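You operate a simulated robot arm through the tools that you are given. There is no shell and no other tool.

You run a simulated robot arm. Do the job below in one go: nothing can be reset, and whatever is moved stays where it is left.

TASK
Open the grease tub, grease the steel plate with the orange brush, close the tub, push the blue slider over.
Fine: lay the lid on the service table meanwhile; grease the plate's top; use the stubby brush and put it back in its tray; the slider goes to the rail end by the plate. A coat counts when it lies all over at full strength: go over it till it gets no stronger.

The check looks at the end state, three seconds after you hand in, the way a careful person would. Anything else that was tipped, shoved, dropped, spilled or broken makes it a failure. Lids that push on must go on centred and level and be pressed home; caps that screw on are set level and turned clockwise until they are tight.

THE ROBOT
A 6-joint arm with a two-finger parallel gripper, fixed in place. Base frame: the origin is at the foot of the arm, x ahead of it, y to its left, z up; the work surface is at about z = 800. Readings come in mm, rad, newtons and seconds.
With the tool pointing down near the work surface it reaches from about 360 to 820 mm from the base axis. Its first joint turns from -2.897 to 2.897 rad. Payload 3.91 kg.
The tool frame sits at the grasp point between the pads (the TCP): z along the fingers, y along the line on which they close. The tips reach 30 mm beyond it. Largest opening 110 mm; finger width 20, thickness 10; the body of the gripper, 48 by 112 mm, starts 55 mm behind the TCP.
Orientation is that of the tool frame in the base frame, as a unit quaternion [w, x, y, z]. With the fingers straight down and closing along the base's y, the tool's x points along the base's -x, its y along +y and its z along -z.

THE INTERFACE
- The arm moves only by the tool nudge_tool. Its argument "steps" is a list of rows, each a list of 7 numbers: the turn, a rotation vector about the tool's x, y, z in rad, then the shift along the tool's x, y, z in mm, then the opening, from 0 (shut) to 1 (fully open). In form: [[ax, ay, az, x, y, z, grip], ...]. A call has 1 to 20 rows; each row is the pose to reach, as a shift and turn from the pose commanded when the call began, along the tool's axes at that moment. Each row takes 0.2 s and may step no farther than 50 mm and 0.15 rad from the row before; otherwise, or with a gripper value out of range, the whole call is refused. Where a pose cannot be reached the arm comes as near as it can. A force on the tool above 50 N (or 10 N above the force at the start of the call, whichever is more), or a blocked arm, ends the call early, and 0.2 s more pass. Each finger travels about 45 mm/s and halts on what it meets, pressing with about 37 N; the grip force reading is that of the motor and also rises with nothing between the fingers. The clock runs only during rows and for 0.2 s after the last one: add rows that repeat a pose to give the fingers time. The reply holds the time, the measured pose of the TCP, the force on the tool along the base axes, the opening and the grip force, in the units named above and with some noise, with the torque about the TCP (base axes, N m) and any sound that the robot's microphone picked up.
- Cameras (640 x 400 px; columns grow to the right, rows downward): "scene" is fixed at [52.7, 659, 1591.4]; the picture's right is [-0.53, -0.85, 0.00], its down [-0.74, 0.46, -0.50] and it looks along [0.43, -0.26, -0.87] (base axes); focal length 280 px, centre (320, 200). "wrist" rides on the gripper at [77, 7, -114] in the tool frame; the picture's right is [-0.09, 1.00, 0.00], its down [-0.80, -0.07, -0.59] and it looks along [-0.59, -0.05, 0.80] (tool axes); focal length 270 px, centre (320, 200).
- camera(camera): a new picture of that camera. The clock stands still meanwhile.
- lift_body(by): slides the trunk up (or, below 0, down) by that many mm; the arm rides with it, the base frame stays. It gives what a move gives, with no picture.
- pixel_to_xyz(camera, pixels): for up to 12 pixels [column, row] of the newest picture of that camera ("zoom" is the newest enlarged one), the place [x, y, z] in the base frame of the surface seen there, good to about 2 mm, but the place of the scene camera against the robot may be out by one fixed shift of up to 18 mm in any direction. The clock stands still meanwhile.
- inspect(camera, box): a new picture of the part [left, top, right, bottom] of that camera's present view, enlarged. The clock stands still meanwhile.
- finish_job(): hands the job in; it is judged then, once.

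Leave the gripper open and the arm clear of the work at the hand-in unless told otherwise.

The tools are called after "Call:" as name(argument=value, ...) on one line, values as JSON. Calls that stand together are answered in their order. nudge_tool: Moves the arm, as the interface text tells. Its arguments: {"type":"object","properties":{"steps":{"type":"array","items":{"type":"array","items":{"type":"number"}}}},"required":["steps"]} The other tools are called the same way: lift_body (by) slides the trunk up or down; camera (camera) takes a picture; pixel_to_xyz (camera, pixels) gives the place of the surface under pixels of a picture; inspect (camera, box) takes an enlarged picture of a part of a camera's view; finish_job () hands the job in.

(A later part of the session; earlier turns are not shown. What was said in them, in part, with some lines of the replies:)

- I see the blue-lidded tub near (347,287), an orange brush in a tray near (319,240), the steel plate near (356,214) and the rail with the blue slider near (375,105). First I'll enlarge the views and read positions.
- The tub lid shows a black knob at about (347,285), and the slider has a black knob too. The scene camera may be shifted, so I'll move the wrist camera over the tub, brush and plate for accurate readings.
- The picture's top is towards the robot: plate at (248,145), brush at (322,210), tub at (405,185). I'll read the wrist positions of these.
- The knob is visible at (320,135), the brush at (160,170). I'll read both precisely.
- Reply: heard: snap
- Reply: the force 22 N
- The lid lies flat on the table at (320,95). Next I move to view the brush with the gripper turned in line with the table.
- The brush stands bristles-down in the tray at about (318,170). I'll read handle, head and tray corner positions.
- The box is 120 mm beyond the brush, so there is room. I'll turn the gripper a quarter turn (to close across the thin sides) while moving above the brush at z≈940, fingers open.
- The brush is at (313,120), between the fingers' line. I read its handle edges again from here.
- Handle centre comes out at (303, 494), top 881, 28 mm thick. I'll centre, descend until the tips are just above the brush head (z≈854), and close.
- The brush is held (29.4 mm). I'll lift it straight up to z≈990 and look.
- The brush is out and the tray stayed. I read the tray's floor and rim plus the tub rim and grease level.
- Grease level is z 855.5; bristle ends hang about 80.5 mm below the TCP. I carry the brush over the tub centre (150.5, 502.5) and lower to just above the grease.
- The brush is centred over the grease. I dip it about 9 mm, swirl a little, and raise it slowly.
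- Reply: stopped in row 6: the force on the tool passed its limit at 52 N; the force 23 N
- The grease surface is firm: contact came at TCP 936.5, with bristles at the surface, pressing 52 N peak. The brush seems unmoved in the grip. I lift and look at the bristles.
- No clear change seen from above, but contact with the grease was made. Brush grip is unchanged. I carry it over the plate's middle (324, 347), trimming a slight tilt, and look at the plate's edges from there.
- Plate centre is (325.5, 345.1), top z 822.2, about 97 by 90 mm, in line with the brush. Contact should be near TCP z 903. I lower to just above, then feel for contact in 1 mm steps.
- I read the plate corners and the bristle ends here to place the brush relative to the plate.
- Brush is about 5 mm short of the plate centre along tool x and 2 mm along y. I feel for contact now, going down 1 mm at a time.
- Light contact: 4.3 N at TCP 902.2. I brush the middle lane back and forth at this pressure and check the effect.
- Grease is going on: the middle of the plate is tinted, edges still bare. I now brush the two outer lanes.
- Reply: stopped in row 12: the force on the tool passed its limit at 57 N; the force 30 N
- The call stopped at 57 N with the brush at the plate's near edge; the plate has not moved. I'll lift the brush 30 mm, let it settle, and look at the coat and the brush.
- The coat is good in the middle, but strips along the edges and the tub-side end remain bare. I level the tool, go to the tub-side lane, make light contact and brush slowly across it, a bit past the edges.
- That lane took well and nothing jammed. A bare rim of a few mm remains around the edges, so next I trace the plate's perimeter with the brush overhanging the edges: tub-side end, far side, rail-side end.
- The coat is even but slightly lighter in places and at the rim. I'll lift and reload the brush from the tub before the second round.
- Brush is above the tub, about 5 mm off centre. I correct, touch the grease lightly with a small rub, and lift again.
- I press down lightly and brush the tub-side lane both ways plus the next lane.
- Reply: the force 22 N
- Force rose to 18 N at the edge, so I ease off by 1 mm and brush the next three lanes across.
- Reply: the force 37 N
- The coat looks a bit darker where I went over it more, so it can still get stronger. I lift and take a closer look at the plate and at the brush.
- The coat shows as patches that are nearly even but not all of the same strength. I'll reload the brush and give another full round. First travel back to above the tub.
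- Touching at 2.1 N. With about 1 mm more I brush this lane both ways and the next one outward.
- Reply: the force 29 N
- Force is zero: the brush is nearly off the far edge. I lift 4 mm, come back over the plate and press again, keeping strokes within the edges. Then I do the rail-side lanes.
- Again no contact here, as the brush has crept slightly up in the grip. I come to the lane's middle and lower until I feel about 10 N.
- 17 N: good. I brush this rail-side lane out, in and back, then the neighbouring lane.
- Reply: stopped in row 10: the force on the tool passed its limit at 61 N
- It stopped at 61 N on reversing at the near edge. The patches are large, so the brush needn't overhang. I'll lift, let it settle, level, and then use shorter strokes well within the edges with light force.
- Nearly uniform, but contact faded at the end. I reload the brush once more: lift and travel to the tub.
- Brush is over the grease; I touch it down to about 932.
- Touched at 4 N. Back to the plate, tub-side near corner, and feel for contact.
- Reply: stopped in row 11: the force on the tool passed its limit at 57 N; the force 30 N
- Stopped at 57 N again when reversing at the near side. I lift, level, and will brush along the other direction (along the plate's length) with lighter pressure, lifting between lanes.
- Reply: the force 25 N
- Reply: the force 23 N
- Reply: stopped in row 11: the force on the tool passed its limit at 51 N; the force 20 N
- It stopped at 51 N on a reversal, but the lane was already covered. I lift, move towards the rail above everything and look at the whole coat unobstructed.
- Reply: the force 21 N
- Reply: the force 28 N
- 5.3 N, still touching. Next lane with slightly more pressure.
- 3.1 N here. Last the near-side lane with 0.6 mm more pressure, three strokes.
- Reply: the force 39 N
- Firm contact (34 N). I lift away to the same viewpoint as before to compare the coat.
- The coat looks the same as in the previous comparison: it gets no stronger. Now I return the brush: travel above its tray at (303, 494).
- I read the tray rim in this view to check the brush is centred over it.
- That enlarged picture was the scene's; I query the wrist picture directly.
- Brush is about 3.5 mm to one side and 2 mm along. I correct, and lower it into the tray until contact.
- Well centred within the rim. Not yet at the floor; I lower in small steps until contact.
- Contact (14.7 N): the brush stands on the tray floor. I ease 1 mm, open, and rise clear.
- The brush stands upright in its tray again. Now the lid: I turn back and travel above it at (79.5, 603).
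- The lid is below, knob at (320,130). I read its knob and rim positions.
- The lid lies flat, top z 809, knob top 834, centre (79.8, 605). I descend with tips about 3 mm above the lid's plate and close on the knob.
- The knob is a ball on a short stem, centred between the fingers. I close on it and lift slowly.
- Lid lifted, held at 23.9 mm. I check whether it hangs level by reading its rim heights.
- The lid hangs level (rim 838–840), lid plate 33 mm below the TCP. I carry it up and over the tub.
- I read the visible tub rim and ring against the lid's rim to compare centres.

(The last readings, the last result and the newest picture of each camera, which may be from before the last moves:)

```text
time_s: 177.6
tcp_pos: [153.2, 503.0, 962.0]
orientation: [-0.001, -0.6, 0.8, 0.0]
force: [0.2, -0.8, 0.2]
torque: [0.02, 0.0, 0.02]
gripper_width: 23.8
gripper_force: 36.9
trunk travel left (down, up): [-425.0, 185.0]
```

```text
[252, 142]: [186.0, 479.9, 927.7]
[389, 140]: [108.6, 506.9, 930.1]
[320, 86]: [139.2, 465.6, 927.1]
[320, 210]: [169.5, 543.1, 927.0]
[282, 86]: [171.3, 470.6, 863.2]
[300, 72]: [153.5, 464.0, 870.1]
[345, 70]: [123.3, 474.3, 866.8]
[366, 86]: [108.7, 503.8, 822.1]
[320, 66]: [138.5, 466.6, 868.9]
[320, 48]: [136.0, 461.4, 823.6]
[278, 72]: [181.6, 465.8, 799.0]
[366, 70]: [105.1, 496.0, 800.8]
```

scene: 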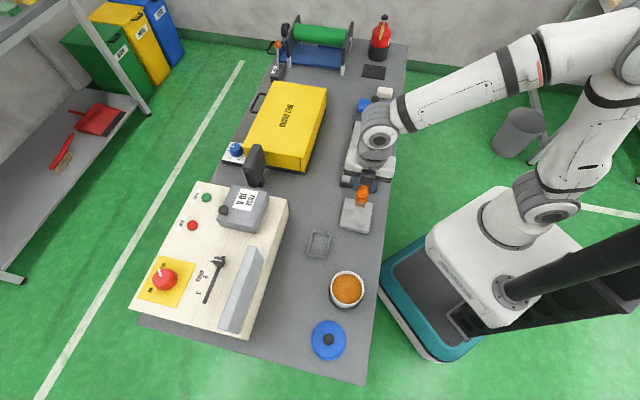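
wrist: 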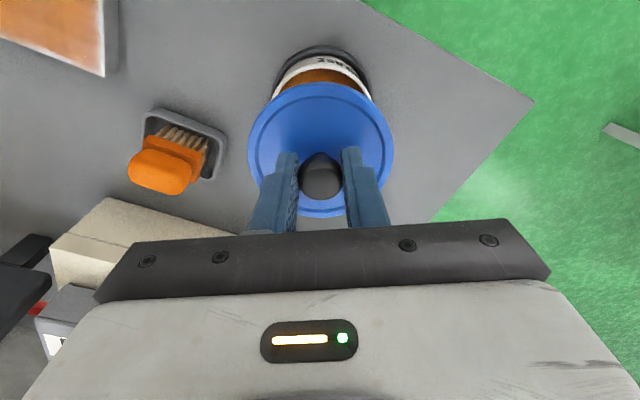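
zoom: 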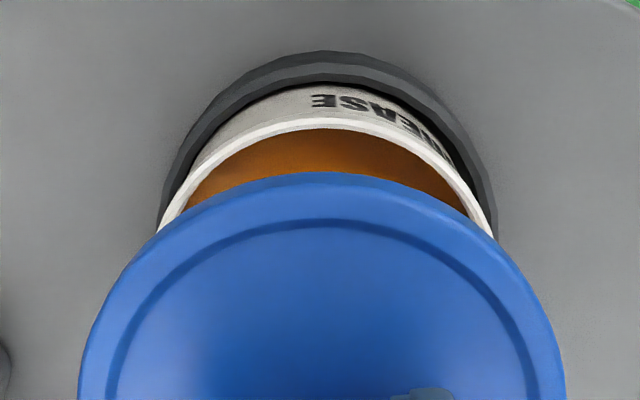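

I take rim points from the enlarged view for a circle fit.

Call:
pixel_to_xyz(camera="zoom", pixels=[[325, 123], [178, 213], [205, 176], [250, 144], [400, 141], [450, 175], [478, 208], [325, 180], [180, 228], [480, 238], [85, 360], [560, 355]])

```text
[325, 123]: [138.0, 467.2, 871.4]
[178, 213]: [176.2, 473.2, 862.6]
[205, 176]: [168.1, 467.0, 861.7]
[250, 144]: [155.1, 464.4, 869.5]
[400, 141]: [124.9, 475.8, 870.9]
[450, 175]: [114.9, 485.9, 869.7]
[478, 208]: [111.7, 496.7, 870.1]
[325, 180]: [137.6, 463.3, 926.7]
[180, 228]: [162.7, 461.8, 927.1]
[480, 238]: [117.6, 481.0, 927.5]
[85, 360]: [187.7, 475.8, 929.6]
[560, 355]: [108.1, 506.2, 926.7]
```

Lid centre ≈ (152.4, 503.2), tub centre ≈ (150.2, 502.1). I shift accordingly and lower to a few mm above the rim, then check again.

Call:
nudge_tool(steps=[[0, 0, 0, 1.7, 1.8, 0, 0], [0, 0, 0, 1.7, 1.8, 20, 0], [0, 0, 0, 1.7, 1.8, 38, 0], [0, 0, 0, 1.7, 1.8, 44, 0], [0, 0, 0, 1.7, 1.8, 44, 0], [0, 0, 0, 1.7, 1.8, 44, 0]])

Call:
inspect(camera="wrist", box=[230, 30, 410, 220])

Call:
inspect(camera="scene", box=[310, 240, 390, 310])

```text
time_s: 179.0
tcp_pos: [149.4, 502.0, 918.3]
orientation: [-0.001, -0.601, 0.799, -0.001]
force: [0.9, 0.6, 0.0]
torque: [0.0, -0.01, 0.02]
gripper_width: 24.0
gripper_force: 37.1
trunk travel left (down, up): [-425.0, 185.0]
```

```text
2.11 times, centred on (320, 125) of wrist
```

zoom: 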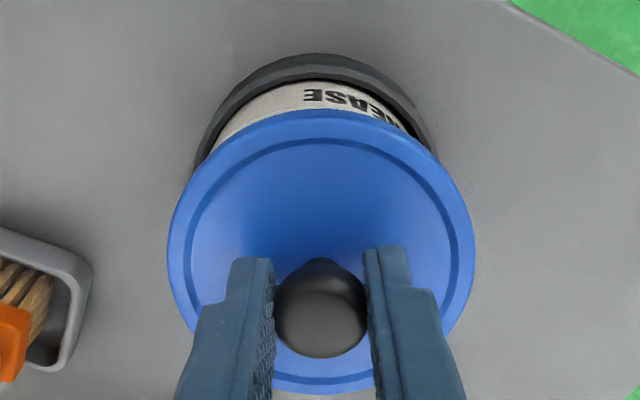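

```text
5.71 times, centred on (350, 275) of scene
```

zoom: 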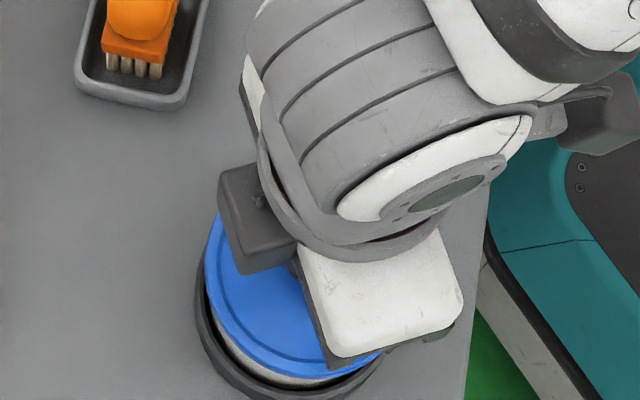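

Lid sits just above the rim and looks concentric. I lower in 1–2 mm steps and read the force.

Call:
nudge_tool(steps=[[0, 0, 0, 0, 0, 2, 0], [0, 0, 0, 0, 0, 4, 0], [0, 0, 0, 0, 0, 5, 0], [0, 0, 0, 0, 0, 6, 0], [0, 0, 0, 0, 0, 7, 0], [0, 0, 0, 0, 0, 7, 0]])

```text
time_s: 180.4
tcp_pos: [151.0, 501.6, 911.9]
orientation: [0.0, -0.601, 0.8, 0.0]
force: [-1.5, 1.5, 2.9]
torque: [-0.04, -0.03, -0.02]
gripper_width: 23.8
gripper_force: 37.4
trunk travel left (down, up): [-425.0, 185.0]
```

First touch (2.9 N, almost no torque, so it's level and centred). I press on.

Call:
nudge_tool(steps=[[0, 0, 0, 0, 0, 1, 0], [0, 0, 0, 0, 0, 2, 0], [0, 0, 0, 0, 0, 3, 0], [0, 0, 0, 0, 0, 3, 0]])

Call:
inspect(camera="wrist", box=[230, 30, 410, 220])

```text
time_s: 181.4
tcp_pos: [149.0, 501.4, 910.6]
orientation: [0.0, -0.6, 0.8, 0.001]
force: [-6.6, 3.0, 15.0]
torque: [0.34, -0.25, 0.1]
gripper_width: 23.9
gripper_force: 36.8
trunk travel left (down, up): [-425.0, 185.0]
```

```text
2.11 times, centred on (320, 125) of wrist
```

zoom: 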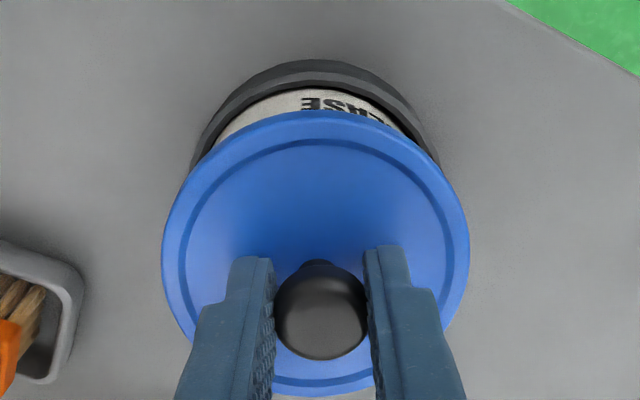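

15 N with a sideways reaction (-6.6, +3.0 N): the lid is pushed towards tool +y. I ease off, shift 1.2 mm that way and press again to compare.

Call:
nudge_tool(steps=[[0, 0, 0, 0, 0, -3, 0], [0, 0, 0, 0, 1.2, -3, 0], [0, 0, 0, 0, 1.2, -1, 0], [0, 0, 0, 0, 1.2, 0, 0], [0, 0, 0, 0, 1.2, 0, 0]])

```text
time_s: 182.6
tcp_pos: [149.3, 500.9, 908.0]
orientation: [-0.001, -0.6, 0.8, -0.001]
force: [-0.8, 0.4, 2.8]
torque: [0.07, -0.09, 0.11]
gripper_width: 23.7
gripper_force: 37.2
trunk travel left (down, up): [-425.0, 185.0]
```

Now the lid slipped further down (z 908, only 2.8 N). I keep pressing in small steps.

Call:
nudge_tool(steps=[[0, 0, 0, 0, 0, 1, 0], [0, 0, 0, 0, 0, 2, 0], [0, 0, 0, 0, 0, 3, 0], [0, 0, 0, 0, 0, 4, 0], [0, 0, 0, 0, 0, 4, 0]])

Call:
inspect(camera="wrist", box=[230, 30, 410, 220])

```text
time_s: 183.8
tcp_pos: [149.2, 501.6, 907.7]
orientation: [0.002, -0.6, 0.8, 0.002]
force: [4.2, 1.9, 36.8]
torque: [0.52, -0.11, 0.0]
gripper_width: 24.0
gripper_force: 36.7
trunk travel left (down, up): [-425.0, 185.0]
```

```text
2.11 times, centred on (320, 125) of wrist
```

zoom: 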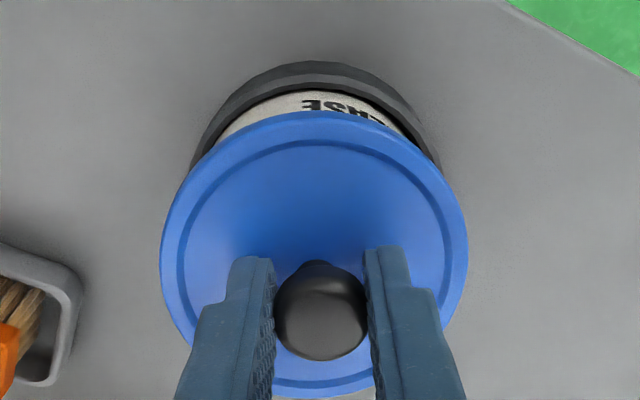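

36.8 N at z 907.7, about 2 mm from home and no snap yet. I press further with the knob held.

Call:
nudge_tool(steps=[[0, 0, 0, 0, 0, 0.5, 0], [0, 0, 0, 0, 0, 1, 0], [0, 0, 0, 0, 0, 1.5, 0], [0, 0, 0, 0, 0, 2, 0], [0, 0, 0, 0, 0, 2.5, 0], [0, 0, 0, 0, 0, 3, 0]])

```text
time_s: 184.7
tcp_pos: [149.8, 501.1, 907.2]
orientation: [0.003, -0.6, 0.8, 0.002]
force: [-0.2, -11.4, 20.3]
torque: [-0.41, 0.1, -0.03]
gripper_width: 23.7
gripper_force: 37.2
trunk travel left (down, up): [-425.0, 185.0]
stopped in row 4: the force on the tool passed its limit at 50 N (the readings are from after the stop); the commanded pose is now the measured one
```

Stopped at 50 N without a snap. I check the lid's height and level around its rim.

Call:
camera(camera="wrist")

Call:
pixel_to_xyz(camera="wrist", pixels=[[252, 142], [388, 140], [320, 88], [320, 212], [285, 95], [355, 93], [262, 180], [383, 178], [320, 82]])

```text
taken
```

wrist: 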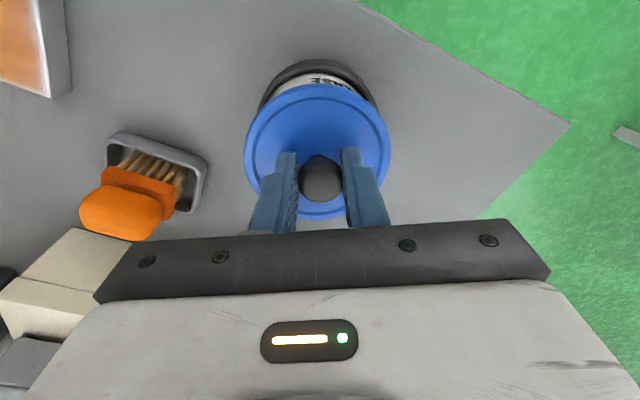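

```text
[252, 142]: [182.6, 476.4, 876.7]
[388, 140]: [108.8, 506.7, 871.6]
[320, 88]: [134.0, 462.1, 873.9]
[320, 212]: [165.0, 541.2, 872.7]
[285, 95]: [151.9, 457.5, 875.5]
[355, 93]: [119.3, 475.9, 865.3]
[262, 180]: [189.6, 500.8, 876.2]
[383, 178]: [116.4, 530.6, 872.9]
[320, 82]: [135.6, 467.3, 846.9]
```

The lid's +x side is about 4 mm higher than the other side, so it is not home there. I'll let go of the knob, rise and look, then press it down from above with closed fingers.

Call:
nudge_tool(steps=[[0, 0, 0, 0, 0, -1, 0], [0, 0, 0, 0, 0, -1, 0.2], [0, 0, 0, 0, 0, -1, 0.4], [0, 0, 0, 0, 0, -1, 0.5], [0, 0, 0, 0, 0, -1, 0.5], [0, 0, 0, 0, 0, -20, 0.5], [0, 0, 0, 0, 0, -55, 0.5], [0, 0, 0, 0, 0, -55, 0.5]])

Call:
camera(camera="wrist")

Call:
inspect(camera="wrist", box=[240, 40, 400, 190])

```text
time_s: 186.5
tcp_pos: [148.8, 503.3, 960.4]
orientation: [0.001, -0.6, 0.8, 0.001]
force: [-0.3, 0.9, 0.3]
torque: [0.02, -0.01, 0.0]
gripper_width: 54.9
gripper_force: 0.1
trunk travel left (down, up): [-425.0, 185.0]
```

```text
taken
```

wrist: 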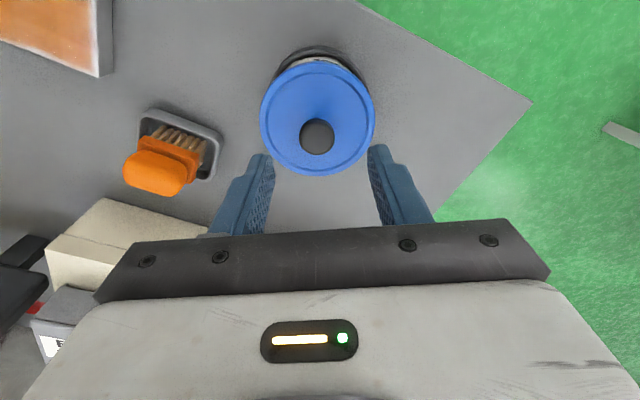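

```text
2.67 times, centred on (320, 115) of wrist
```

zoom: 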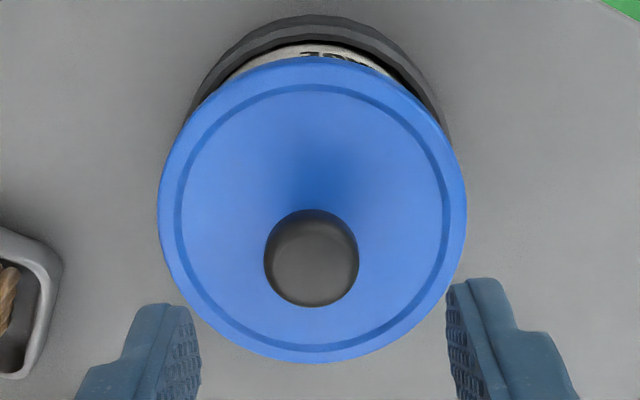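

Call:
pixel_to_xyz(camera="zoom", pixels=[[163, 200], [461, 190], [313, 62], [312, 355], [215, 100], [410, 98], [200, 300], [430, 290], [311, 262], [268, 258], [355, 258]])

Call:
inspect(camera="scene", box=[310, 240, 390, 310])

```text
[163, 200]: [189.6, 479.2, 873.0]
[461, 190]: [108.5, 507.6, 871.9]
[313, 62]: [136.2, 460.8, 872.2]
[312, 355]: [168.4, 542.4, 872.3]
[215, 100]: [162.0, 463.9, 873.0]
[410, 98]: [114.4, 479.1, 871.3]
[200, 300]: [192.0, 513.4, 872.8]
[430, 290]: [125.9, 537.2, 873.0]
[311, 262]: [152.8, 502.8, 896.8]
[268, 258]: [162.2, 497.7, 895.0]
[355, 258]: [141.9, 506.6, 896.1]
```

```text
5.71 times, centred on (350, 275) of scene
```

zoom: 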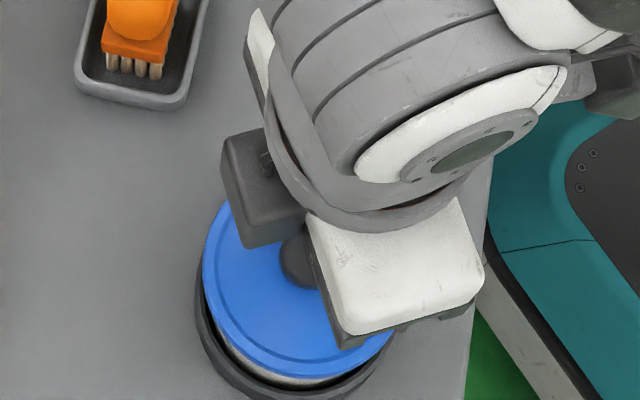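

The lid is now level at z 872–873, like at the start. To make sure it is pressed home I close the fingers and push on the knob's top, listening for a snap.

Call:
nudge_tool(steps=[[0, 0, 0, 0, -2.4, 0, 0.3], [0, 0, 0, 0, -2.4, 0, 0], [0, 0, 0, 0, -2.4, 0, 0], [0, 0, 0, 0, -2.4, 0, 0], [0, 0, 0, 0, -2.4, 10, 0], [0, 0, 0, 0, -2.4, 22, 0], [0, 0, 0, 0, -2.4, 29, 0], [0, 0, 0, 0, -2.4, 32, 0], [0, 0, 0, 0, -2.4, 34, 0], [0, 0, 0, 0, -2.4, 35, 0], [0, 0, 0, 0, -2.4, 36, 0], [0, 0, 0, 0, -2.4, 37, 0]])

```text
time_s: 189.1
tcp_pos: [150.6, 501.8, 925.8]
orientation: [0.004, -0.6, 0.8, 0.005]
force: [5.7, 0.1, 42.6]
torque: [-0.11, -0.13, -0.01]
gripper_width: 0.0
gripper_force: 36.6
trunk travel left (down, up): [-425.0, 185.0]
heard: snap
```

A snap was heard under 42.6 N. I rise and check the lid's height all round.

Call:
nudge_tool(steps=[[0, 0, 0, 0, 0, 1, 0], [0, 0, 0, 0, 0, 1, 0], [0, 0, 0, 0, 0, -10, 0], [0, 0, 0, 0, 0, -40, 0], [0, 0, 0, 0, 0, -60, 0.3], [0, 0, 0, 0, 0, -60, 0.5], [0, 0, 0, 0, 0, -60, 0.5]])

Call:
camera(camera="wrist")

Call:
inspect(camera="wrist", box=[240, 40, 400, 190])

```text
time_s: 189.5
tcp_pos: [151.3, 503.1, 926.5]
orientation: [0.005, -0.601, 0.799, 0.004]
force: [-0.5, -10.1, 23.7]
torque: [-0.43, 0.09, 0.03]
gripper_width: 0.1
gripper_force: 37.1
trunk travel left (down, up): [-425.0, 185.0]
stopped in row 2: the force on the tool passed its limit at 55 N (the readings are from after the stop); the commanded pose is now the measured one
```

```text
taken
```

wrist: 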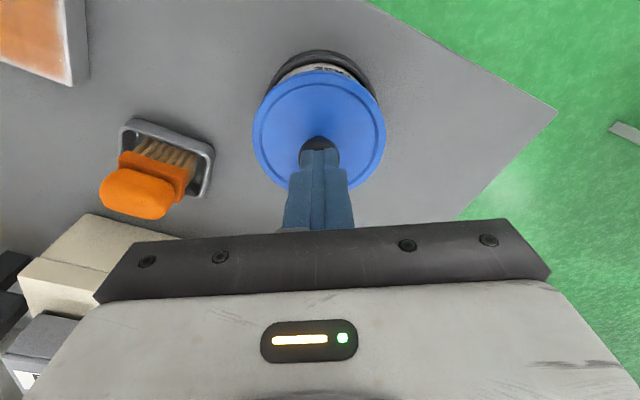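

```text
2.67 times, centred on (320, 115) of wrist
```

zoom: 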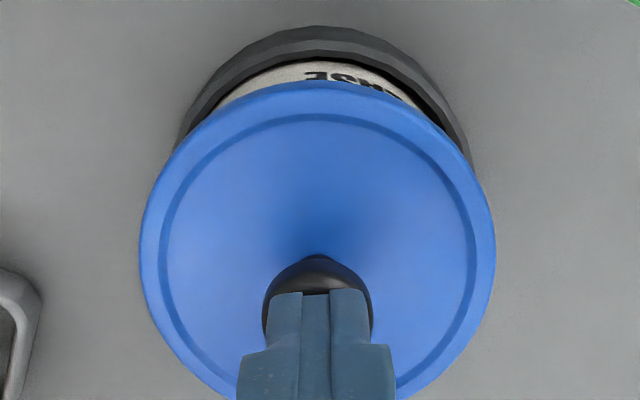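

55 N pressed with no more travel. Now I rise and inspect.

Call:
nudge_tool(steps=[[0, 0, 0, 0, 0, -10, 0], [0, 0, 0, 0, 0, -35, 0], [0, 0, 0, 0, 0, -60, 0.2], [0, 0, 0, 0, 0, -60, 0.4], [0, 0, 0, 0, 0, -60, 0.5], [0, 0, 0, 0, 0, -60, 0.5]])

Call:
camera(camera="wrist")

Call:
inspect(camera="wrist", box=[240, 40, 400, 190])

```text
time_s: 190.9
tcp_pos: [150.6, 504.9, 985.3]
orientation: [0.004, -0.601, 0.799, 0.004]
force: [0.2, -0.3, 1.0]
torque: [0.0, -0.01, 0.01]
gripper_width: 54.9
gripper_force: 0.1
trunk travel left (down, up): [-425.0, 185.0]
```

```text
taken
```

wrist: 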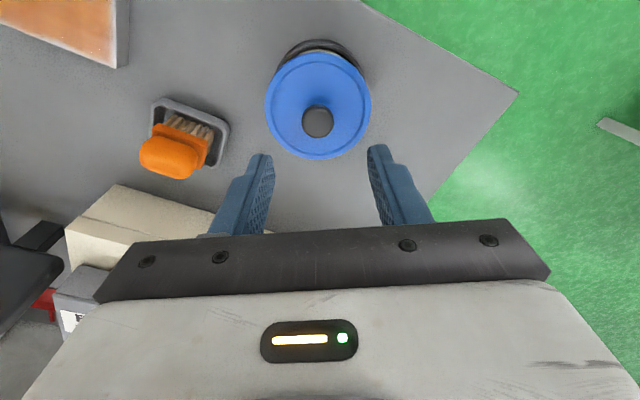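

```text
2.67 times, centred on (320, 115) of wrist
```

zoom: 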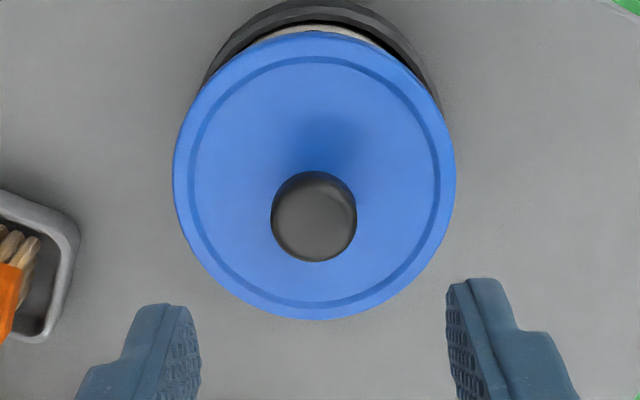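

Call:
pixel_to_xyz(camera="zoom", pixels=[[179, 170], [450, 165], [314, 37], [315, 313], [225, 75], [400, 72], [210, 265], [420, 260], [314, 215], [340, 120], [250, 150]])

```text
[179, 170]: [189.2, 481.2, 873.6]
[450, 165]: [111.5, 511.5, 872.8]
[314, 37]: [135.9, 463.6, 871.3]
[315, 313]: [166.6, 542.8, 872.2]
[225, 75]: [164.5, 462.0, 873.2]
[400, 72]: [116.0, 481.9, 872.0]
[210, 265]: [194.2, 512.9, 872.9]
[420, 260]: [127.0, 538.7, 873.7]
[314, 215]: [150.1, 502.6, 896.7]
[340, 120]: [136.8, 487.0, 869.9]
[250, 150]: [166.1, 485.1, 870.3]
```

The lid is level (871–873.7), centred and snapped home. Next the slider: I rise, level the tool, then travel towards the rail.

Call:
nudge_tool(steps=[[0.001, 0.006, 0, 0, 0, -40, 0.5], [0.0016, 0.011, 0, 0, 0, -80, 0.5], [0.0016, 0.011, 0, 0, 0, -80, 0.5]])

Call:
inspect(camera="scene", box=[320, 60, 420, 200])

Call:
pixel_to_xyz(camera="scene", pixels=[[375, 100], [380, 90], [362, 106], [388, 108], [384, 94], [347, 183], [376, 190], [355, 125], [384, 125], [290, 110], [320, 90], [305, 165]])

```text
time_s: 191.7
tcp_pos: [151.6, 504.5, 1066.1]
orientation: [0.0, -0.601, 0.799, 0.0]
force: [1.3, 0.0, 0.5]
torque: [-0.03, -0.04, -0.01]
gripper_width: 54.9
gripper_force: 0.1
trunk travel left (down, up): [-425.0, 185.0]
```

```text
2.86 times, centred on (370, 130) of scene
```

zoom: 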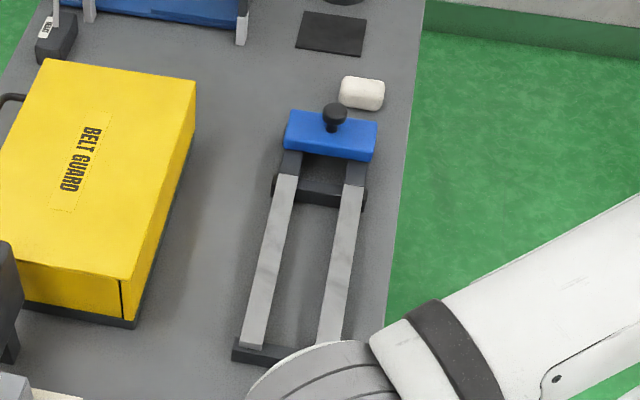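

```text
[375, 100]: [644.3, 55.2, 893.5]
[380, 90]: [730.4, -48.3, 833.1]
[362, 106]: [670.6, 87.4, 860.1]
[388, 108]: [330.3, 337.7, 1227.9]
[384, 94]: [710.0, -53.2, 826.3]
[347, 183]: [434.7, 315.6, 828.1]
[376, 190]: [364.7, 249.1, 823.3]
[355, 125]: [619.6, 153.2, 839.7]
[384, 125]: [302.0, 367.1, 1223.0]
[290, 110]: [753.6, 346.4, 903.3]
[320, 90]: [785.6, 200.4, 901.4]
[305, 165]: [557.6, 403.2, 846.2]
```

The rail and slider are visible: slider at the far end, rails leading back to the plate. I travel over there, high above everything, turning the gripper in line with the table.

Call:
nudge_tool(steps=[[0, 0, 0.033, 26, -36, 0, 0.5], [0, 0, 0.067, 52, -72, 0, 0.5], [0, 0, 0.1, 78, -108, 0, 0.5], [0, 0, 0.133, 104, -144, 0, 0.5], [0, 0, 0.167, 130, -180, 0, 0.5], [0, 0, 0.2, 156, -216, 0, 0.5], [0, 0, 0.233, 182, -252, 0, 0.5], [0, 0, 0.267, 208, -288, 0, 0.5], [0, 0, 0.3, 234, -324, 0, 0.5], [0, 0, 0.333, 260, -360, 0, 0.5], [0, 0, 0.367, 286, -396, 0, 0.5], [0, 0, 0.4, 312, -432, 0, 0.5], [0, 0, 0.433, 338, -468, 0, 0.5], [0, 0, 0.467, 364, -504, 10, 0.5], [0, 0, 0.502, 389, -539, 20, 0.5], [0, 0, 0.502, 389, -539, 20, 0.5], [0, 0, 0.502, 389, -539, 20, 0.5]])

Call:
camera(camera="wrist")

Call:
camera(camera="scene")

```text
time_s: 195.3
tcp_pos: [561.5, -23.3, 1043.8]
orientation: [0.0, -0.384, 0.923, 0.0]
force: [-0.3, 0.0, -0.9]
torque: [0.01, 0.0, 0.0]
gripper_width: 54.9
gripper_force: 0.0
trunk travel left (down, up): [-425.0, 185.0]
```

```text
taken
```

wrist: 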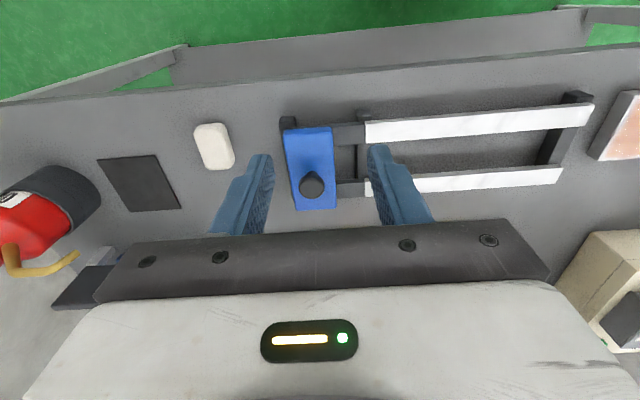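

```text
taken
```

scene: 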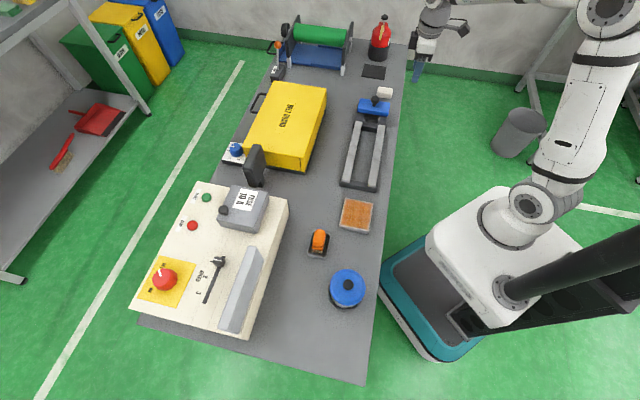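

Clear view: slider at (312,165), white block (sponge) at (213,145), rails to the right leading to the plate. I enlarge and read positions.

Call:
inspect(camera="wrist", box=[260, 90, 420, 220])

Call:
pixel_to_xyz(camera="wrist", pixels=[[312, 187], [288, 133], [332, 129], [336, 205], [298, 208], [310, 140], [366, 130], [590, 110], [370, 190], [560, 172], [350, 133], [358, 160]])

Call:
inspect(camera="scene", box=[335, 80, 405, 200])

```text
3.08 times, centred on (340, 155) of wrist
```

zoom: 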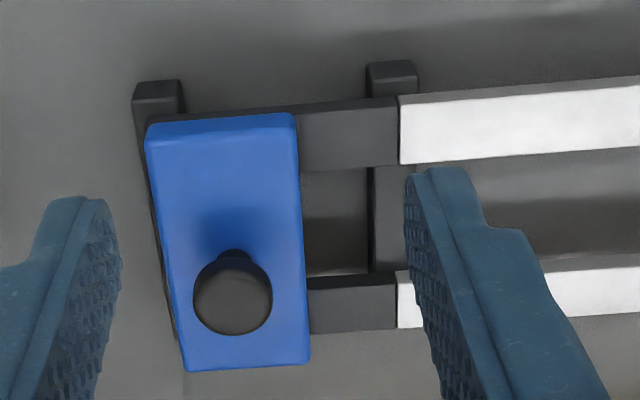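

```text
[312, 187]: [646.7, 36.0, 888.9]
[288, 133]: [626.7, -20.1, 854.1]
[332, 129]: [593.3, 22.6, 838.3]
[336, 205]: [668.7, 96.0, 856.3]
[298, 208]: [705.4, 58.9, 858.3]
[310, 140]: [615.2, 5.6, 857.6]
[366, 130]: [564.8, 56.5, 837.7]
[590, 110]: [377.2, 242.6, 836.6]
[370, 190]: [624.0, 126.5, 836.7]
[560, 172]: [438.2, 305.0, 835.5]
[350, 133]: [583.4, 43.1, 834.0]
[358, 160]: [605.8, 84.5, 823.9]
```

```text
3.33 times, centred on (370, 140) of scene
```

zoom: 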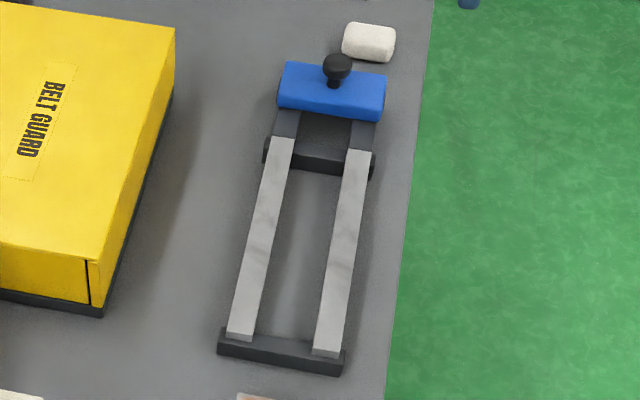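

Slider top z 857, knob top 889 near (648, 38); the rails run along the tool's y. I move above the knob at z≈935 and check.

Call:
nudge_tool(steps=[[0, 0, 0, -26, -5, 27, 0.5], [0, 0, 0, -52, -9, 54, 0.5], [0, 0, 0, -79, -14, 82, 0.5], [0, 0, 0, -105.1, -18.2, 109, 0.5], [0, 0, 0, -105.1, -18.2, 109, 0.5], [0, 0, 0, -105.1, -18.2, 109, 0.5]])

Call:
camera(camera="wrist")

Call:
inspect(camera="wrist", box=[240, 50, 400, 200])

```text
time_s: 196.7
tcp_pos: [646.7, 39.9, 935.4]
orientation: [0.0, -0.383, 0.924, 0.0]
force: [-0.3, -0.3, 0.6]
torque: [-0.01, -0.02, -0.04]
gripper_width: 54.9
gripper_force: 0.1
trunk travel left (down, up): [-425.0, 185.0]
```

```text
taken
```

wrist: 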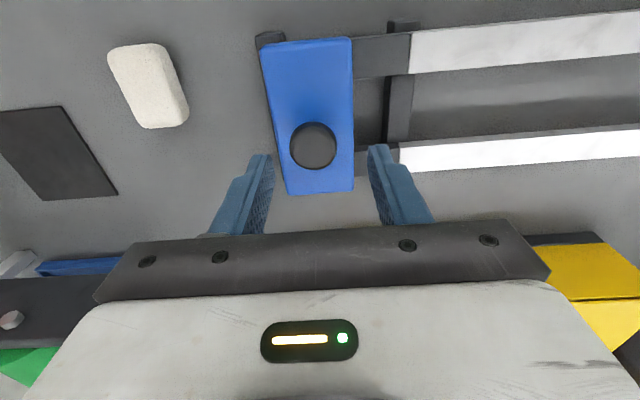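

```text
2.67 times, centred on (320, 125) of wrist
```

zoom: 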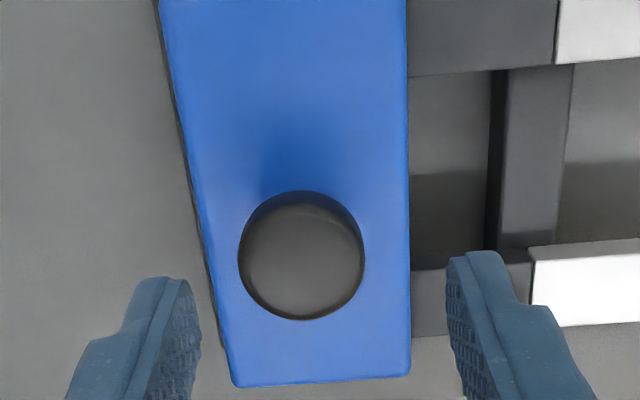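

Call:
pixel_to_xyz(camera="zoom", pixels=[[301, 262], [242, 260], [360, 258], [301, 196], [301, 314], [238, 380], [405, 370], [210, 250], [407, 245], [280, 100]])

Call:
pixel_to_xyz(camera="wrist", pixels=[[415, 31], [635, 15], [412, 73], [635, 50], [402, 146], [635, 128], [402, 170], [635, 155], [264, 45], [350, 40]])

```text
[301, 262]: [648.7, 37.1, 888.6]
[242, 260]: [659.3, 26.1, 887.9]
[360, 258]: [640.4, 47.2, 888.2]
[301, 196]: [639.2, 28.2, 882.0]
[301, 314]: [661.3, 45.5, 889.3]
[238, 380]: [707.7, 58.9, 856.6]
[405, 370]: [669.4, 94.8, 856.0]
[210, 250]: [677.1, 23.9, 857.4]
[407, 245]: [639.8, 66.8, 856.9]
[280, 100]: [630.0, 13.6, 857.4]
```

```text
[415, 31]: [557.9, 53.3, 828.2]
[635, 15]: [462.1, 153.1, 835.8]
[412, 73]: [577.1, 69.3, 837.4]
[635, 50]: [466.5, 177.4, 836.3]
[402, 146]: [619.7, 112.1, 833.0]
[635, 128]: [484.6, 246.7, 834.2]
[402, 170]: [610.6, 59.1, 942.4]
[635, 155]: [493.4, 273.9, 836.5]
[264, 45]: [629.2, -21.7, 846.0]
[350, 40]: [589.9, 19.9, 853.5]
```

Knob centre is (650, 37), top 888.5. I centre over it, descend so tips stay 6 mm above the slider's top, and close.

Call:
nudge_tool(steps=[[0, 0, 0, -0.3, -4.4, 15, 0.5], [0, 0, 0, -0.3, -4.4, 32, 0.5], [0, 0, 0, -0.3, -4.4, 42, 0.5], [0, 0, 0, -0.3, -4.4, 42, 0.3], [0, 0, 0, -0.3, -4.4, 42, 0.1], [0, 0, 0, -0.3, -4.4, 42, 0], [0, 0, 0, -0.3, -4.4, 42, 0], [0, 0, 0, -0.3, -4.4, 42, 0]])

Call:
camera(camera="wrist")

```text
time_s: 198.5
tcp_pos: [649.6, 36.9, 893.2]
orientation: [0.0, -0.383, 0.924, 0.0]
force: [-1.4, -1.4, -1.1]
torque: [0.02, -0.08, -0.01]
gripper_width: 31.0
gripper_force: 45.0
trunk travel left (down, up): [-425.0, 185.0]
```

```text
taken
```

wrist: 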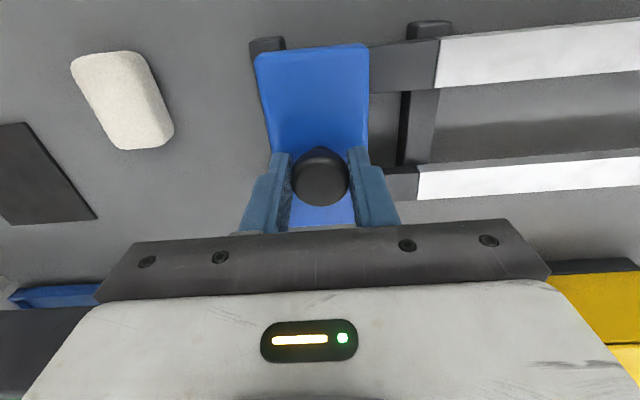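

Knob held (31 mm). I start drawing the slider along the rail towards the plate, gently first.

Call:
nudge_tool(steps=[[0, 0, 0, 0, 5, 0, 0], [0, 0, 0, 0, 10, 0, 0], [0, 0, 0, 0, 20, 0, 0], [0, 0, 0, 0, 30, 0, 0], [0, 0, 0, 0.2, 40, 0, 0]])

Call:
camera(camera="wrist")

```text
time_s: 199.7
tcp_pos: [622.0, 64.5, 893.4]
orientation: [-0.001, -0.383, 0.924, 0.001]
force: [-4.3, -8.3, -5.7]
torque: [-0.17, -0.11, -0.09]
gripper_width: 31.6
gripper_force: 44.7
trunk travel left (down, up): [-425.0, 185.0]
```

```text
taken
```

wrist: 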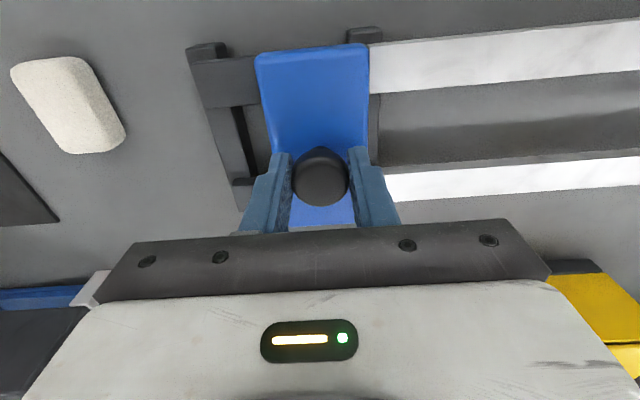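

The slider follows; a 9 N sideways pull towards the base shows, so I bend the path 1.5 mm that way and continue.

Call:
nudge_tool(steps=[[0, 0, 0, 1.2, 10, 0.5, 0], [0, 0, 0, 1.5, 25, 0.5, 0], [0, 0, 0, 1.6, 40, 0.5, 0], [0, 0, 0, 1.7, 55, 0.5, 0], [0, 0, 0, 1.8, 70, 0.5, 0]])

```text
time_s: 200.9
tcp_pos: [571.7, 114.2, 893.4]
orientation: [0.001, -0.383, 0.924, 0.0]
force: [7.9, 3.0, 5.1]
torque: [-0.24, 0.0, 0.06]
gripper_width: 31.2
gripper_force: 45.0
trunk travel left (down, up): [-425.0, 185.0]
```

Now 7.7 N outwards; I trim back 0.9 mm and continue.

Call:
nudge_tool(steps=[[0, 0, 0, -0.6, 15, -0.3, 0], [0, 0, 0, -0.9, 30, -0.3, 0], [0, 0, 0, -0.9, 45, -0.3, 0], [0, 0, 0, -0.9, 60, -0.3, 0], [0, 0, 0, -0.8, 75, -0.3, 0], [0, 0, 0, -0.8, 90, -0.3, 0]])

Call:
camera(camera="wrist")

```text
time_s: 202.3
tcp_pos: [508.5, 179.2, 893.4]
orientation: [0.001, -0.384, 0.923, 0.0]
force: [8.8, 4.5, 18.6]
torque: [-0.19, -0.19, 0.09]
gripper_width: 31.6
gripper_force: 45.2
trunk travel left (down, up): [-425.0, 185.0]
```

```text
taken
```

wrist: 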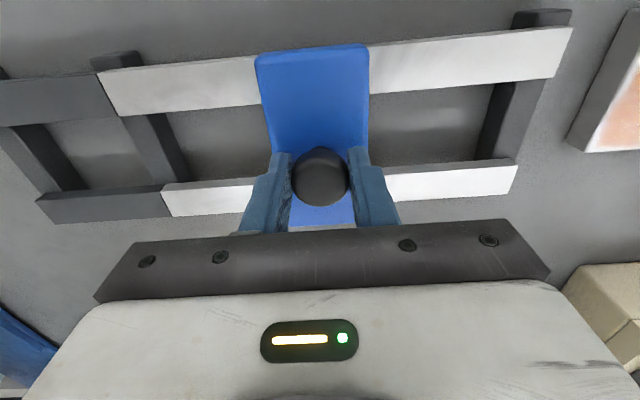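

Going well, 18.6 N downwards though, so I raise 1 mm and trim 0.8 mm outward, and continue 80 mm.

Call:
nudge_tool(steps=[[0, 0, 0, -0.5, 8, -1.2, 0], [0, 0, 0, -0.9, 22, -1.2, 0], [0, 0, 0, -0.9, 37, -1.2, 0], [0, 0, 0, -0.9, 52, -1.2, 0], [0, 0, 0, -0.9, 67, -1.2, 0], [0, 0, 0, -0.9, 80, -1.2, 0]])

Call:
camera(camera="wrist")

Call:
inspect(camera="scene", box=[320, 110, 420, 250])

```text
time_s: 203.7
tcp_pos: [451.1, 234.3, 894.2]
orientation: [0.0, -0.384, 0.923, 0.0]
force: [2.8, -2.9, -3.1]
torque: [0.04, -0.46, 0.08]
gripper_width: 31.2
gripper_force: 45.0
trunk travel left (down, up): [-425.0, 185.0]
```

```text
taken
```

wrist: 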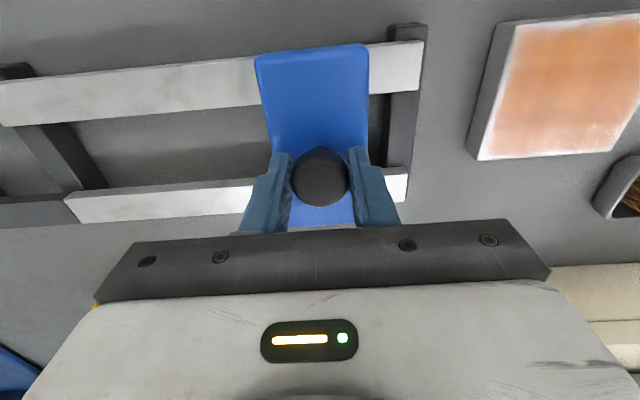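

```text
2.86 times, centred on (370, 180) of scene
```

zoom: 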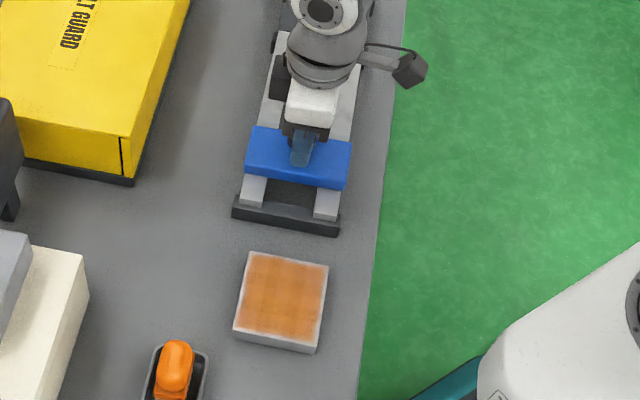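

Nearly there. I read the gap between the slider's front edge and the rail end.

Call:
pixel_to_xyz(camera="wrist", pixels=[[366, 80], [422, 60], [400, 110], [405, 185], [366, 55], [418, 30], [262, 60], [405, 60], [375, 85]])

Call:
inspect(camera="wrist", box=[330, 10, 450, 220])

```text
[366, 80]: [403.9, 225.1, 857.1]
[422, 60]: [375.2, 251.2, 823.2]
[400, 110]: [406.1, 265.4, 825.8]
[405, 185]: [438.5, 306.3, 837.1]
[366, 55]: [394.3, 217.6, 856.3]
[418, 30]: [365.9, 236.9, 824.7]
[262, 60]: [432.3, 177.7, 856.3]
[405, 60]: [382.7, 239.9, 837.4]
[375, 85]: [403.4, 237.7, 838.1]
```

```text
1.90 times, centred on (390, 115) of wrist
```

zoom: 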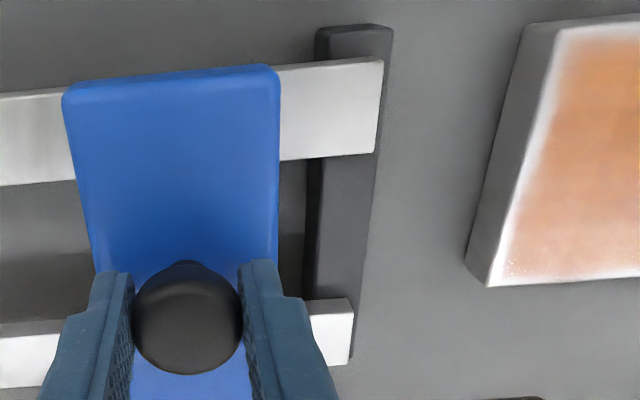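

About 31 mm remains to the rail end. I continue in 5 mm steps, watching for the stop.

Call:
nudge_tool(steps=[[0, 0, 0, 0, 6, 0, 0], [0, 0, 0, 0, 12, 0, 0], [0, 0, 0, 0, 18, 0, 0], [0, 0, 0, 0, 23, 0, 0], [0, 0, 0, 0, 23, 0, 0]])

```text
time_s: 204.9
tcp_pos: [436.0, 250.9, 892.4]
orientation: [0.0, -0.384, 0.923, 0.0]
force: [-3.4, -9.4, -8.4]
torque: [-0.46, 0.46, 0.01]
gripper_width: 31.3
gripper_force: 44.9
trunk travel left (down, up): [-425.0, 185.0]
```

No stop yet (4 N along the rail). I trim sideways and go on in 2–3 mm steps.

Call:
nudge_tool(steps=[[0, 0, 0, 0.7, 3, 0.4, 0], [0, 0, 0, 0.7, 5, 0.4, 0], [0, 0, 0, 0.7, 7, 0.4, 0], [0, 0, 0, 0.7, 7, 0.4, 0]])

Call:
inspect(camera="wrist", box=[330, 10, 450, 220])

```text
time_s: 205.9
tcp_pos: [430.4, 256.4, 894.1]
orientation: [0.0, -0.383, 0.924, 0.0]
force: [-5.3, -10.2, -8.6]
torque: [-0.18, 0.12, -0.06]
gripper_width: 31.3
gripper_force: 44.9
trunk travel left (down, up): [-425.0, 185.0]
```

```text
1.90 times, centred on (390, 115) of wrist
```

zoom: 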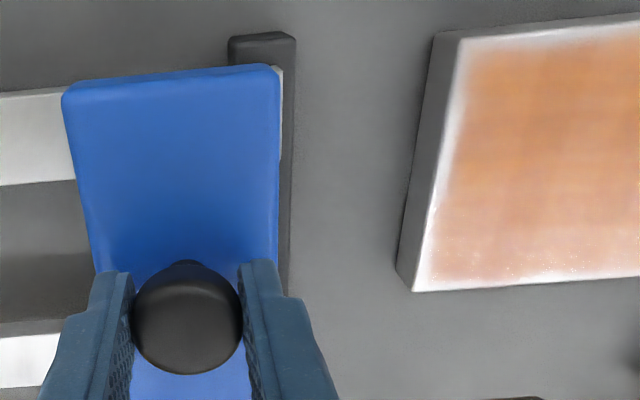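

Slider front edge is about 2–3 mm from the rail end. I go 1 mm at a time to find the stop.

Call:
nudge_tool(steps=[[0, 0, 0, 0.7, 1, 0.3, 0], [0, 0, 0, 0.7, 2, 0.3, 0], [0, 0, 0, 0.7, 2, 0.3, 0]])

Call:
pixel_to_xyz(camera="wrist", pixels=[[366, 80]])

Call:
inspect(camera="wrist", box=[330, 10, 450, 220])

```text
time_s: 206.7
tcp_pos: [429.8, 256.9, 892.6]
orientation: [-0.001, -0.383, 0.924, 0.0]
force: [1.0, -10.5, -10.0]
torque: [0.0, -0.18, 0.02]
gripper_width: 31.2
gripper_force: 45.2
trunk travel left (down, up): [-425.0, 185.0]
```

```text
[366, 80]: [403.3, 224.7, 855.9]
```

```text
1.90 times, centred on (390, 115) of wrist
```

zoom: 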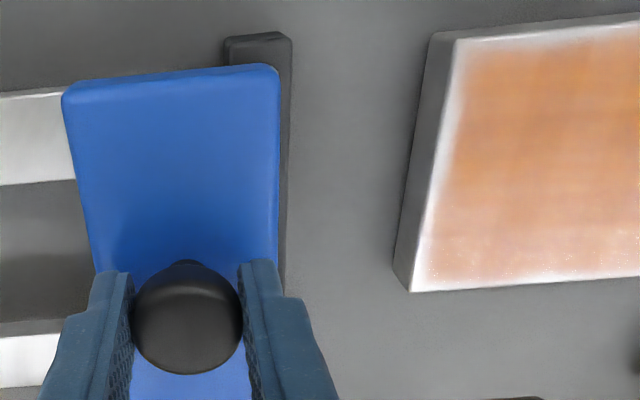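

Along-rail force rose to 8 N. I push 2 mm more to confirm it is at the stop.

Call:
nudge_tool(steps=[[0, 0, 0, 0.4, 1, 0.3, 0], [0, 0, 0, 0.4, 2, 0.3, 0], [0, 0, 0, 0.4, 2, 0.3, 0]])

Call:
inspect(camera="wrist", box=[330, 10, 450, 220])

```text
time_s: 207.5
tcp_pos: [429.8, 255.8, 893.5]
orientation: [0.001, -0.383, 0.924, 0.001]
force: [17.5, -21.9, -2.8]
torque: [-0.92, -0.03, 0.0]
gripper_width: 31.3
gripper_force: 45.1
trunk travel left (down, up): [-425.0, 185.0]
```

```text
1.90 times, centred on (390, 115) of wrist
```

zoom: 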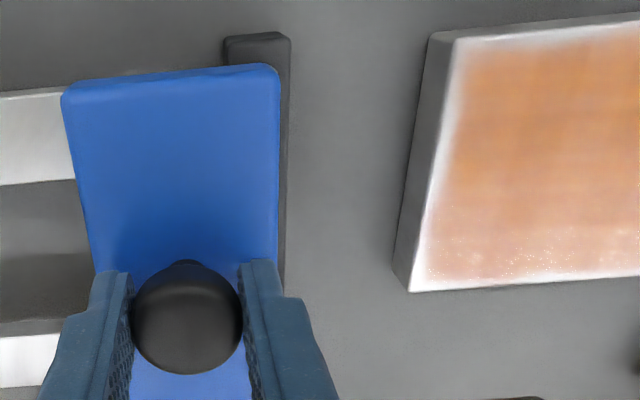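

28 N and no further motion: the slider is at its stop. I ease the push, open and rise.

Call:
nudge_tool(steps=[[0, 0, 0, 0, -1.3, 0, 0], [0, 0, 0, 0, -1.3, 0, 0.35], [0, 0, 0, 0, -1.3, 0, 0.5], [0, 0, 0, 0, -1.3, 0, 0.6], [0, 0, 0, 0, -1.3, 0, 0.6], [0, 0, 0, 0, -1.3, -20, 0.6], [0, 0, 0, 0, -1.3, -60, 0.6], [0, 0, 0, 0, -1.3, -105, 0.6], [0, 0, 0, 0, -1.3, -150, 0.8], [0, 0, 0, 0, -1.3, -150, 1]])

Call:
camera(camera="wrist")

Call:
camera(camera="scene")

```text
time_s: 209.7
tcp_pos: [427.4, 254.5, 1046.3]
orientation: [0.0, -0.383, 0.924, 0.0]
force: [0.7, 0.3, 0.5]
torque: [0.0, -0.01, 0.0]
gripper_width: 109.9
gripper_force: 0.1
trunk travel left (down, up): [-425.0, 185.0]
```

```text
taken
```

wrist: 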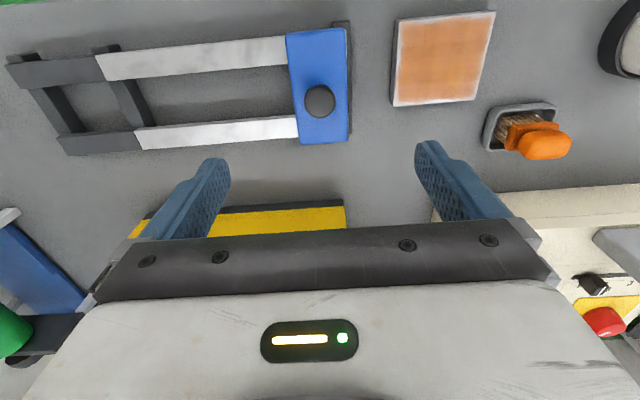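

```text
taken
```

scene: 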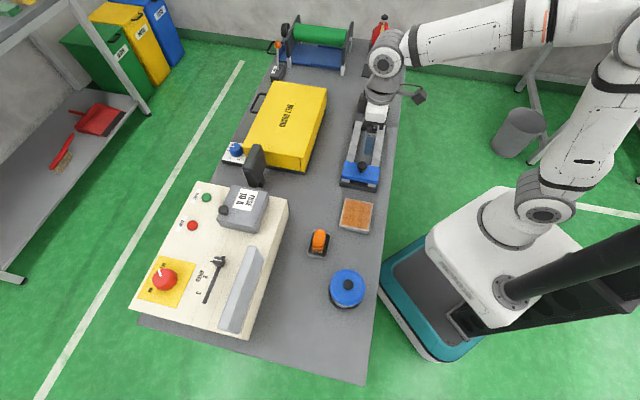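

The slider rests at the plate end of the rail. I look closely at the plate's coat from above here.

Call:
inspect(camera="wrist", box=[380, 0, 510, 115])

Call:
inspect(camera="scene", box=[335, 190, 380, 240])

```text
3.48 times, centred on (445, 58) of wrist
```

zoom: 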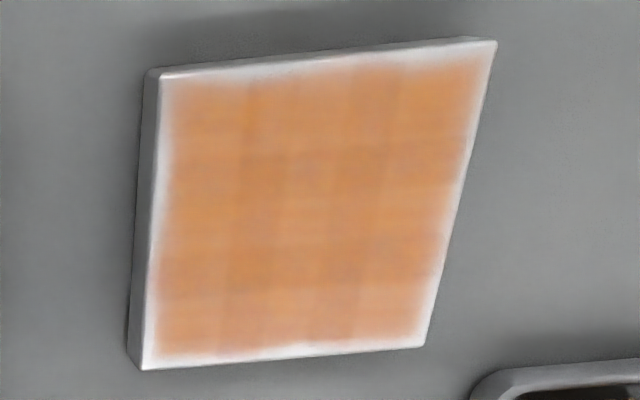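

```text
8.00 times, centred on (358, 215) of scene
```

zoom: 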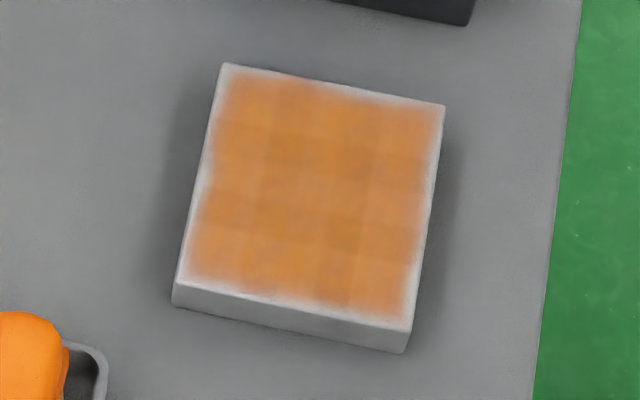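

Coat covers the whole top evenly, with the same narrow soft border on all sides as after earlier rounds. Now I raise the arm clear with the gripper open and take final pictures.

Call:
nudge_tool(steps=[[0, 0, 0, 0, 0, -40, 1], [0, 0, 0, 0, 0, -80, 1], [0, 0, 0, 0, 0, -130, 1], [0, 0, 0, 0, 0, -130, 1], [0, 0, 0, 0, 0, -130, 1]])

Call:
camera(camera="wrist")

Call:
inspect(camera="scene", box=[280, 180, 440, 320])

Call:
inspect(camera="scene", box=[320, 60, 420, 200])

```text
time_s: 210.9
tcp_pos: [427.9, 256.9, 1175.2]
orientation: [0.0, -0.383, 0.924, 0.0]
force: [-0.1, 0.7, 0.3]
torque: [-0.02, -0.02, 0.03]
gripper_width: 109.9
gripper_force: 0.1
trunk travel left (down, up): [-425.0, 185.0]
```

```text
taken
```

wrist: 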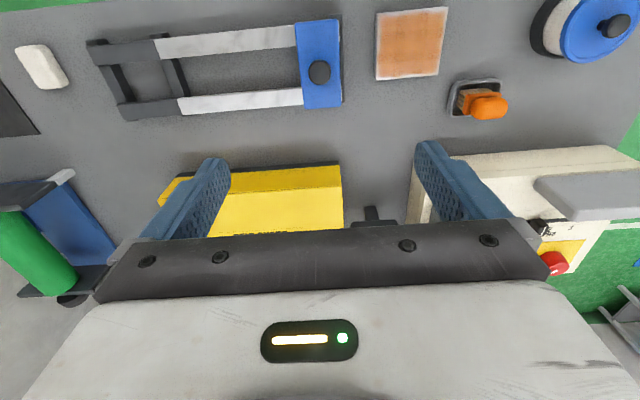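

```text
2.86 times, centred on (360, 250) of scene
```

zoom: 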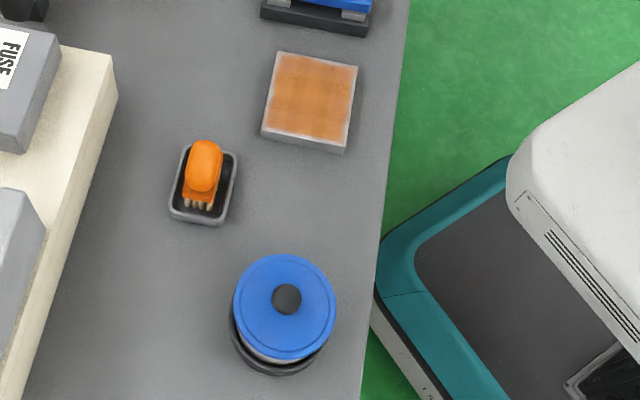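

```text
2.86 times, centred on (370, 130) of scene
```

zoom: 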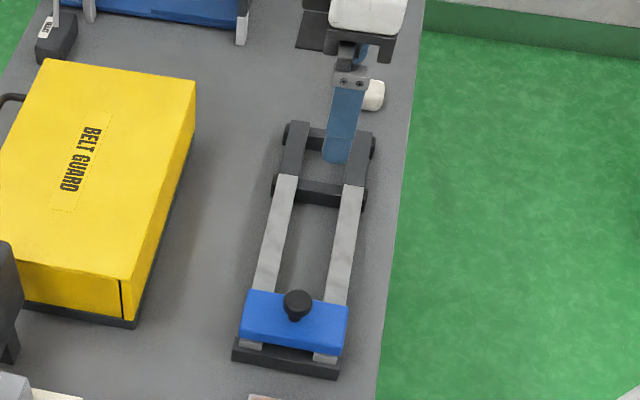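

Final pictures: tub closed with its lid level, brush upright in its tray where it was, plate coated all over, and the slider at its stop by the plate. Nothing else has moved, and the arm is high and open. I hand the job in.

Call:
finish_job()

```text
The job is handed in.
```

I've handed the job in with all the steps done; I haven't seen the check's result.

- **Grease tub:** I laid the lid on the service table while I worked. It is back on, level and centred, and it snapped when I pressed it down with about 43–55 N.
- **Steel plate:** the top is greased all over. A last full round with a reloaded brush made no visible difference. A soft pale border of about 5 mm remained around the edge through every round, even when the brush overhung the edges. I took that to be how the coat is drawn, not bare metal.
- **Brush:** it stands upright in its tray, in about the same spot as before.
- **Blue slider:** it is against its stop at the rail end by the plate; a 28 N push moved it no further.

The force limit stopped the arm several times, at 50–61 N, while it dipped, brushed and pressed the lid. In the pictures the plate, tub and tray had not moved, and nothing was spilled or knocked over. The gripper is open and the arm is raised clear of the work.
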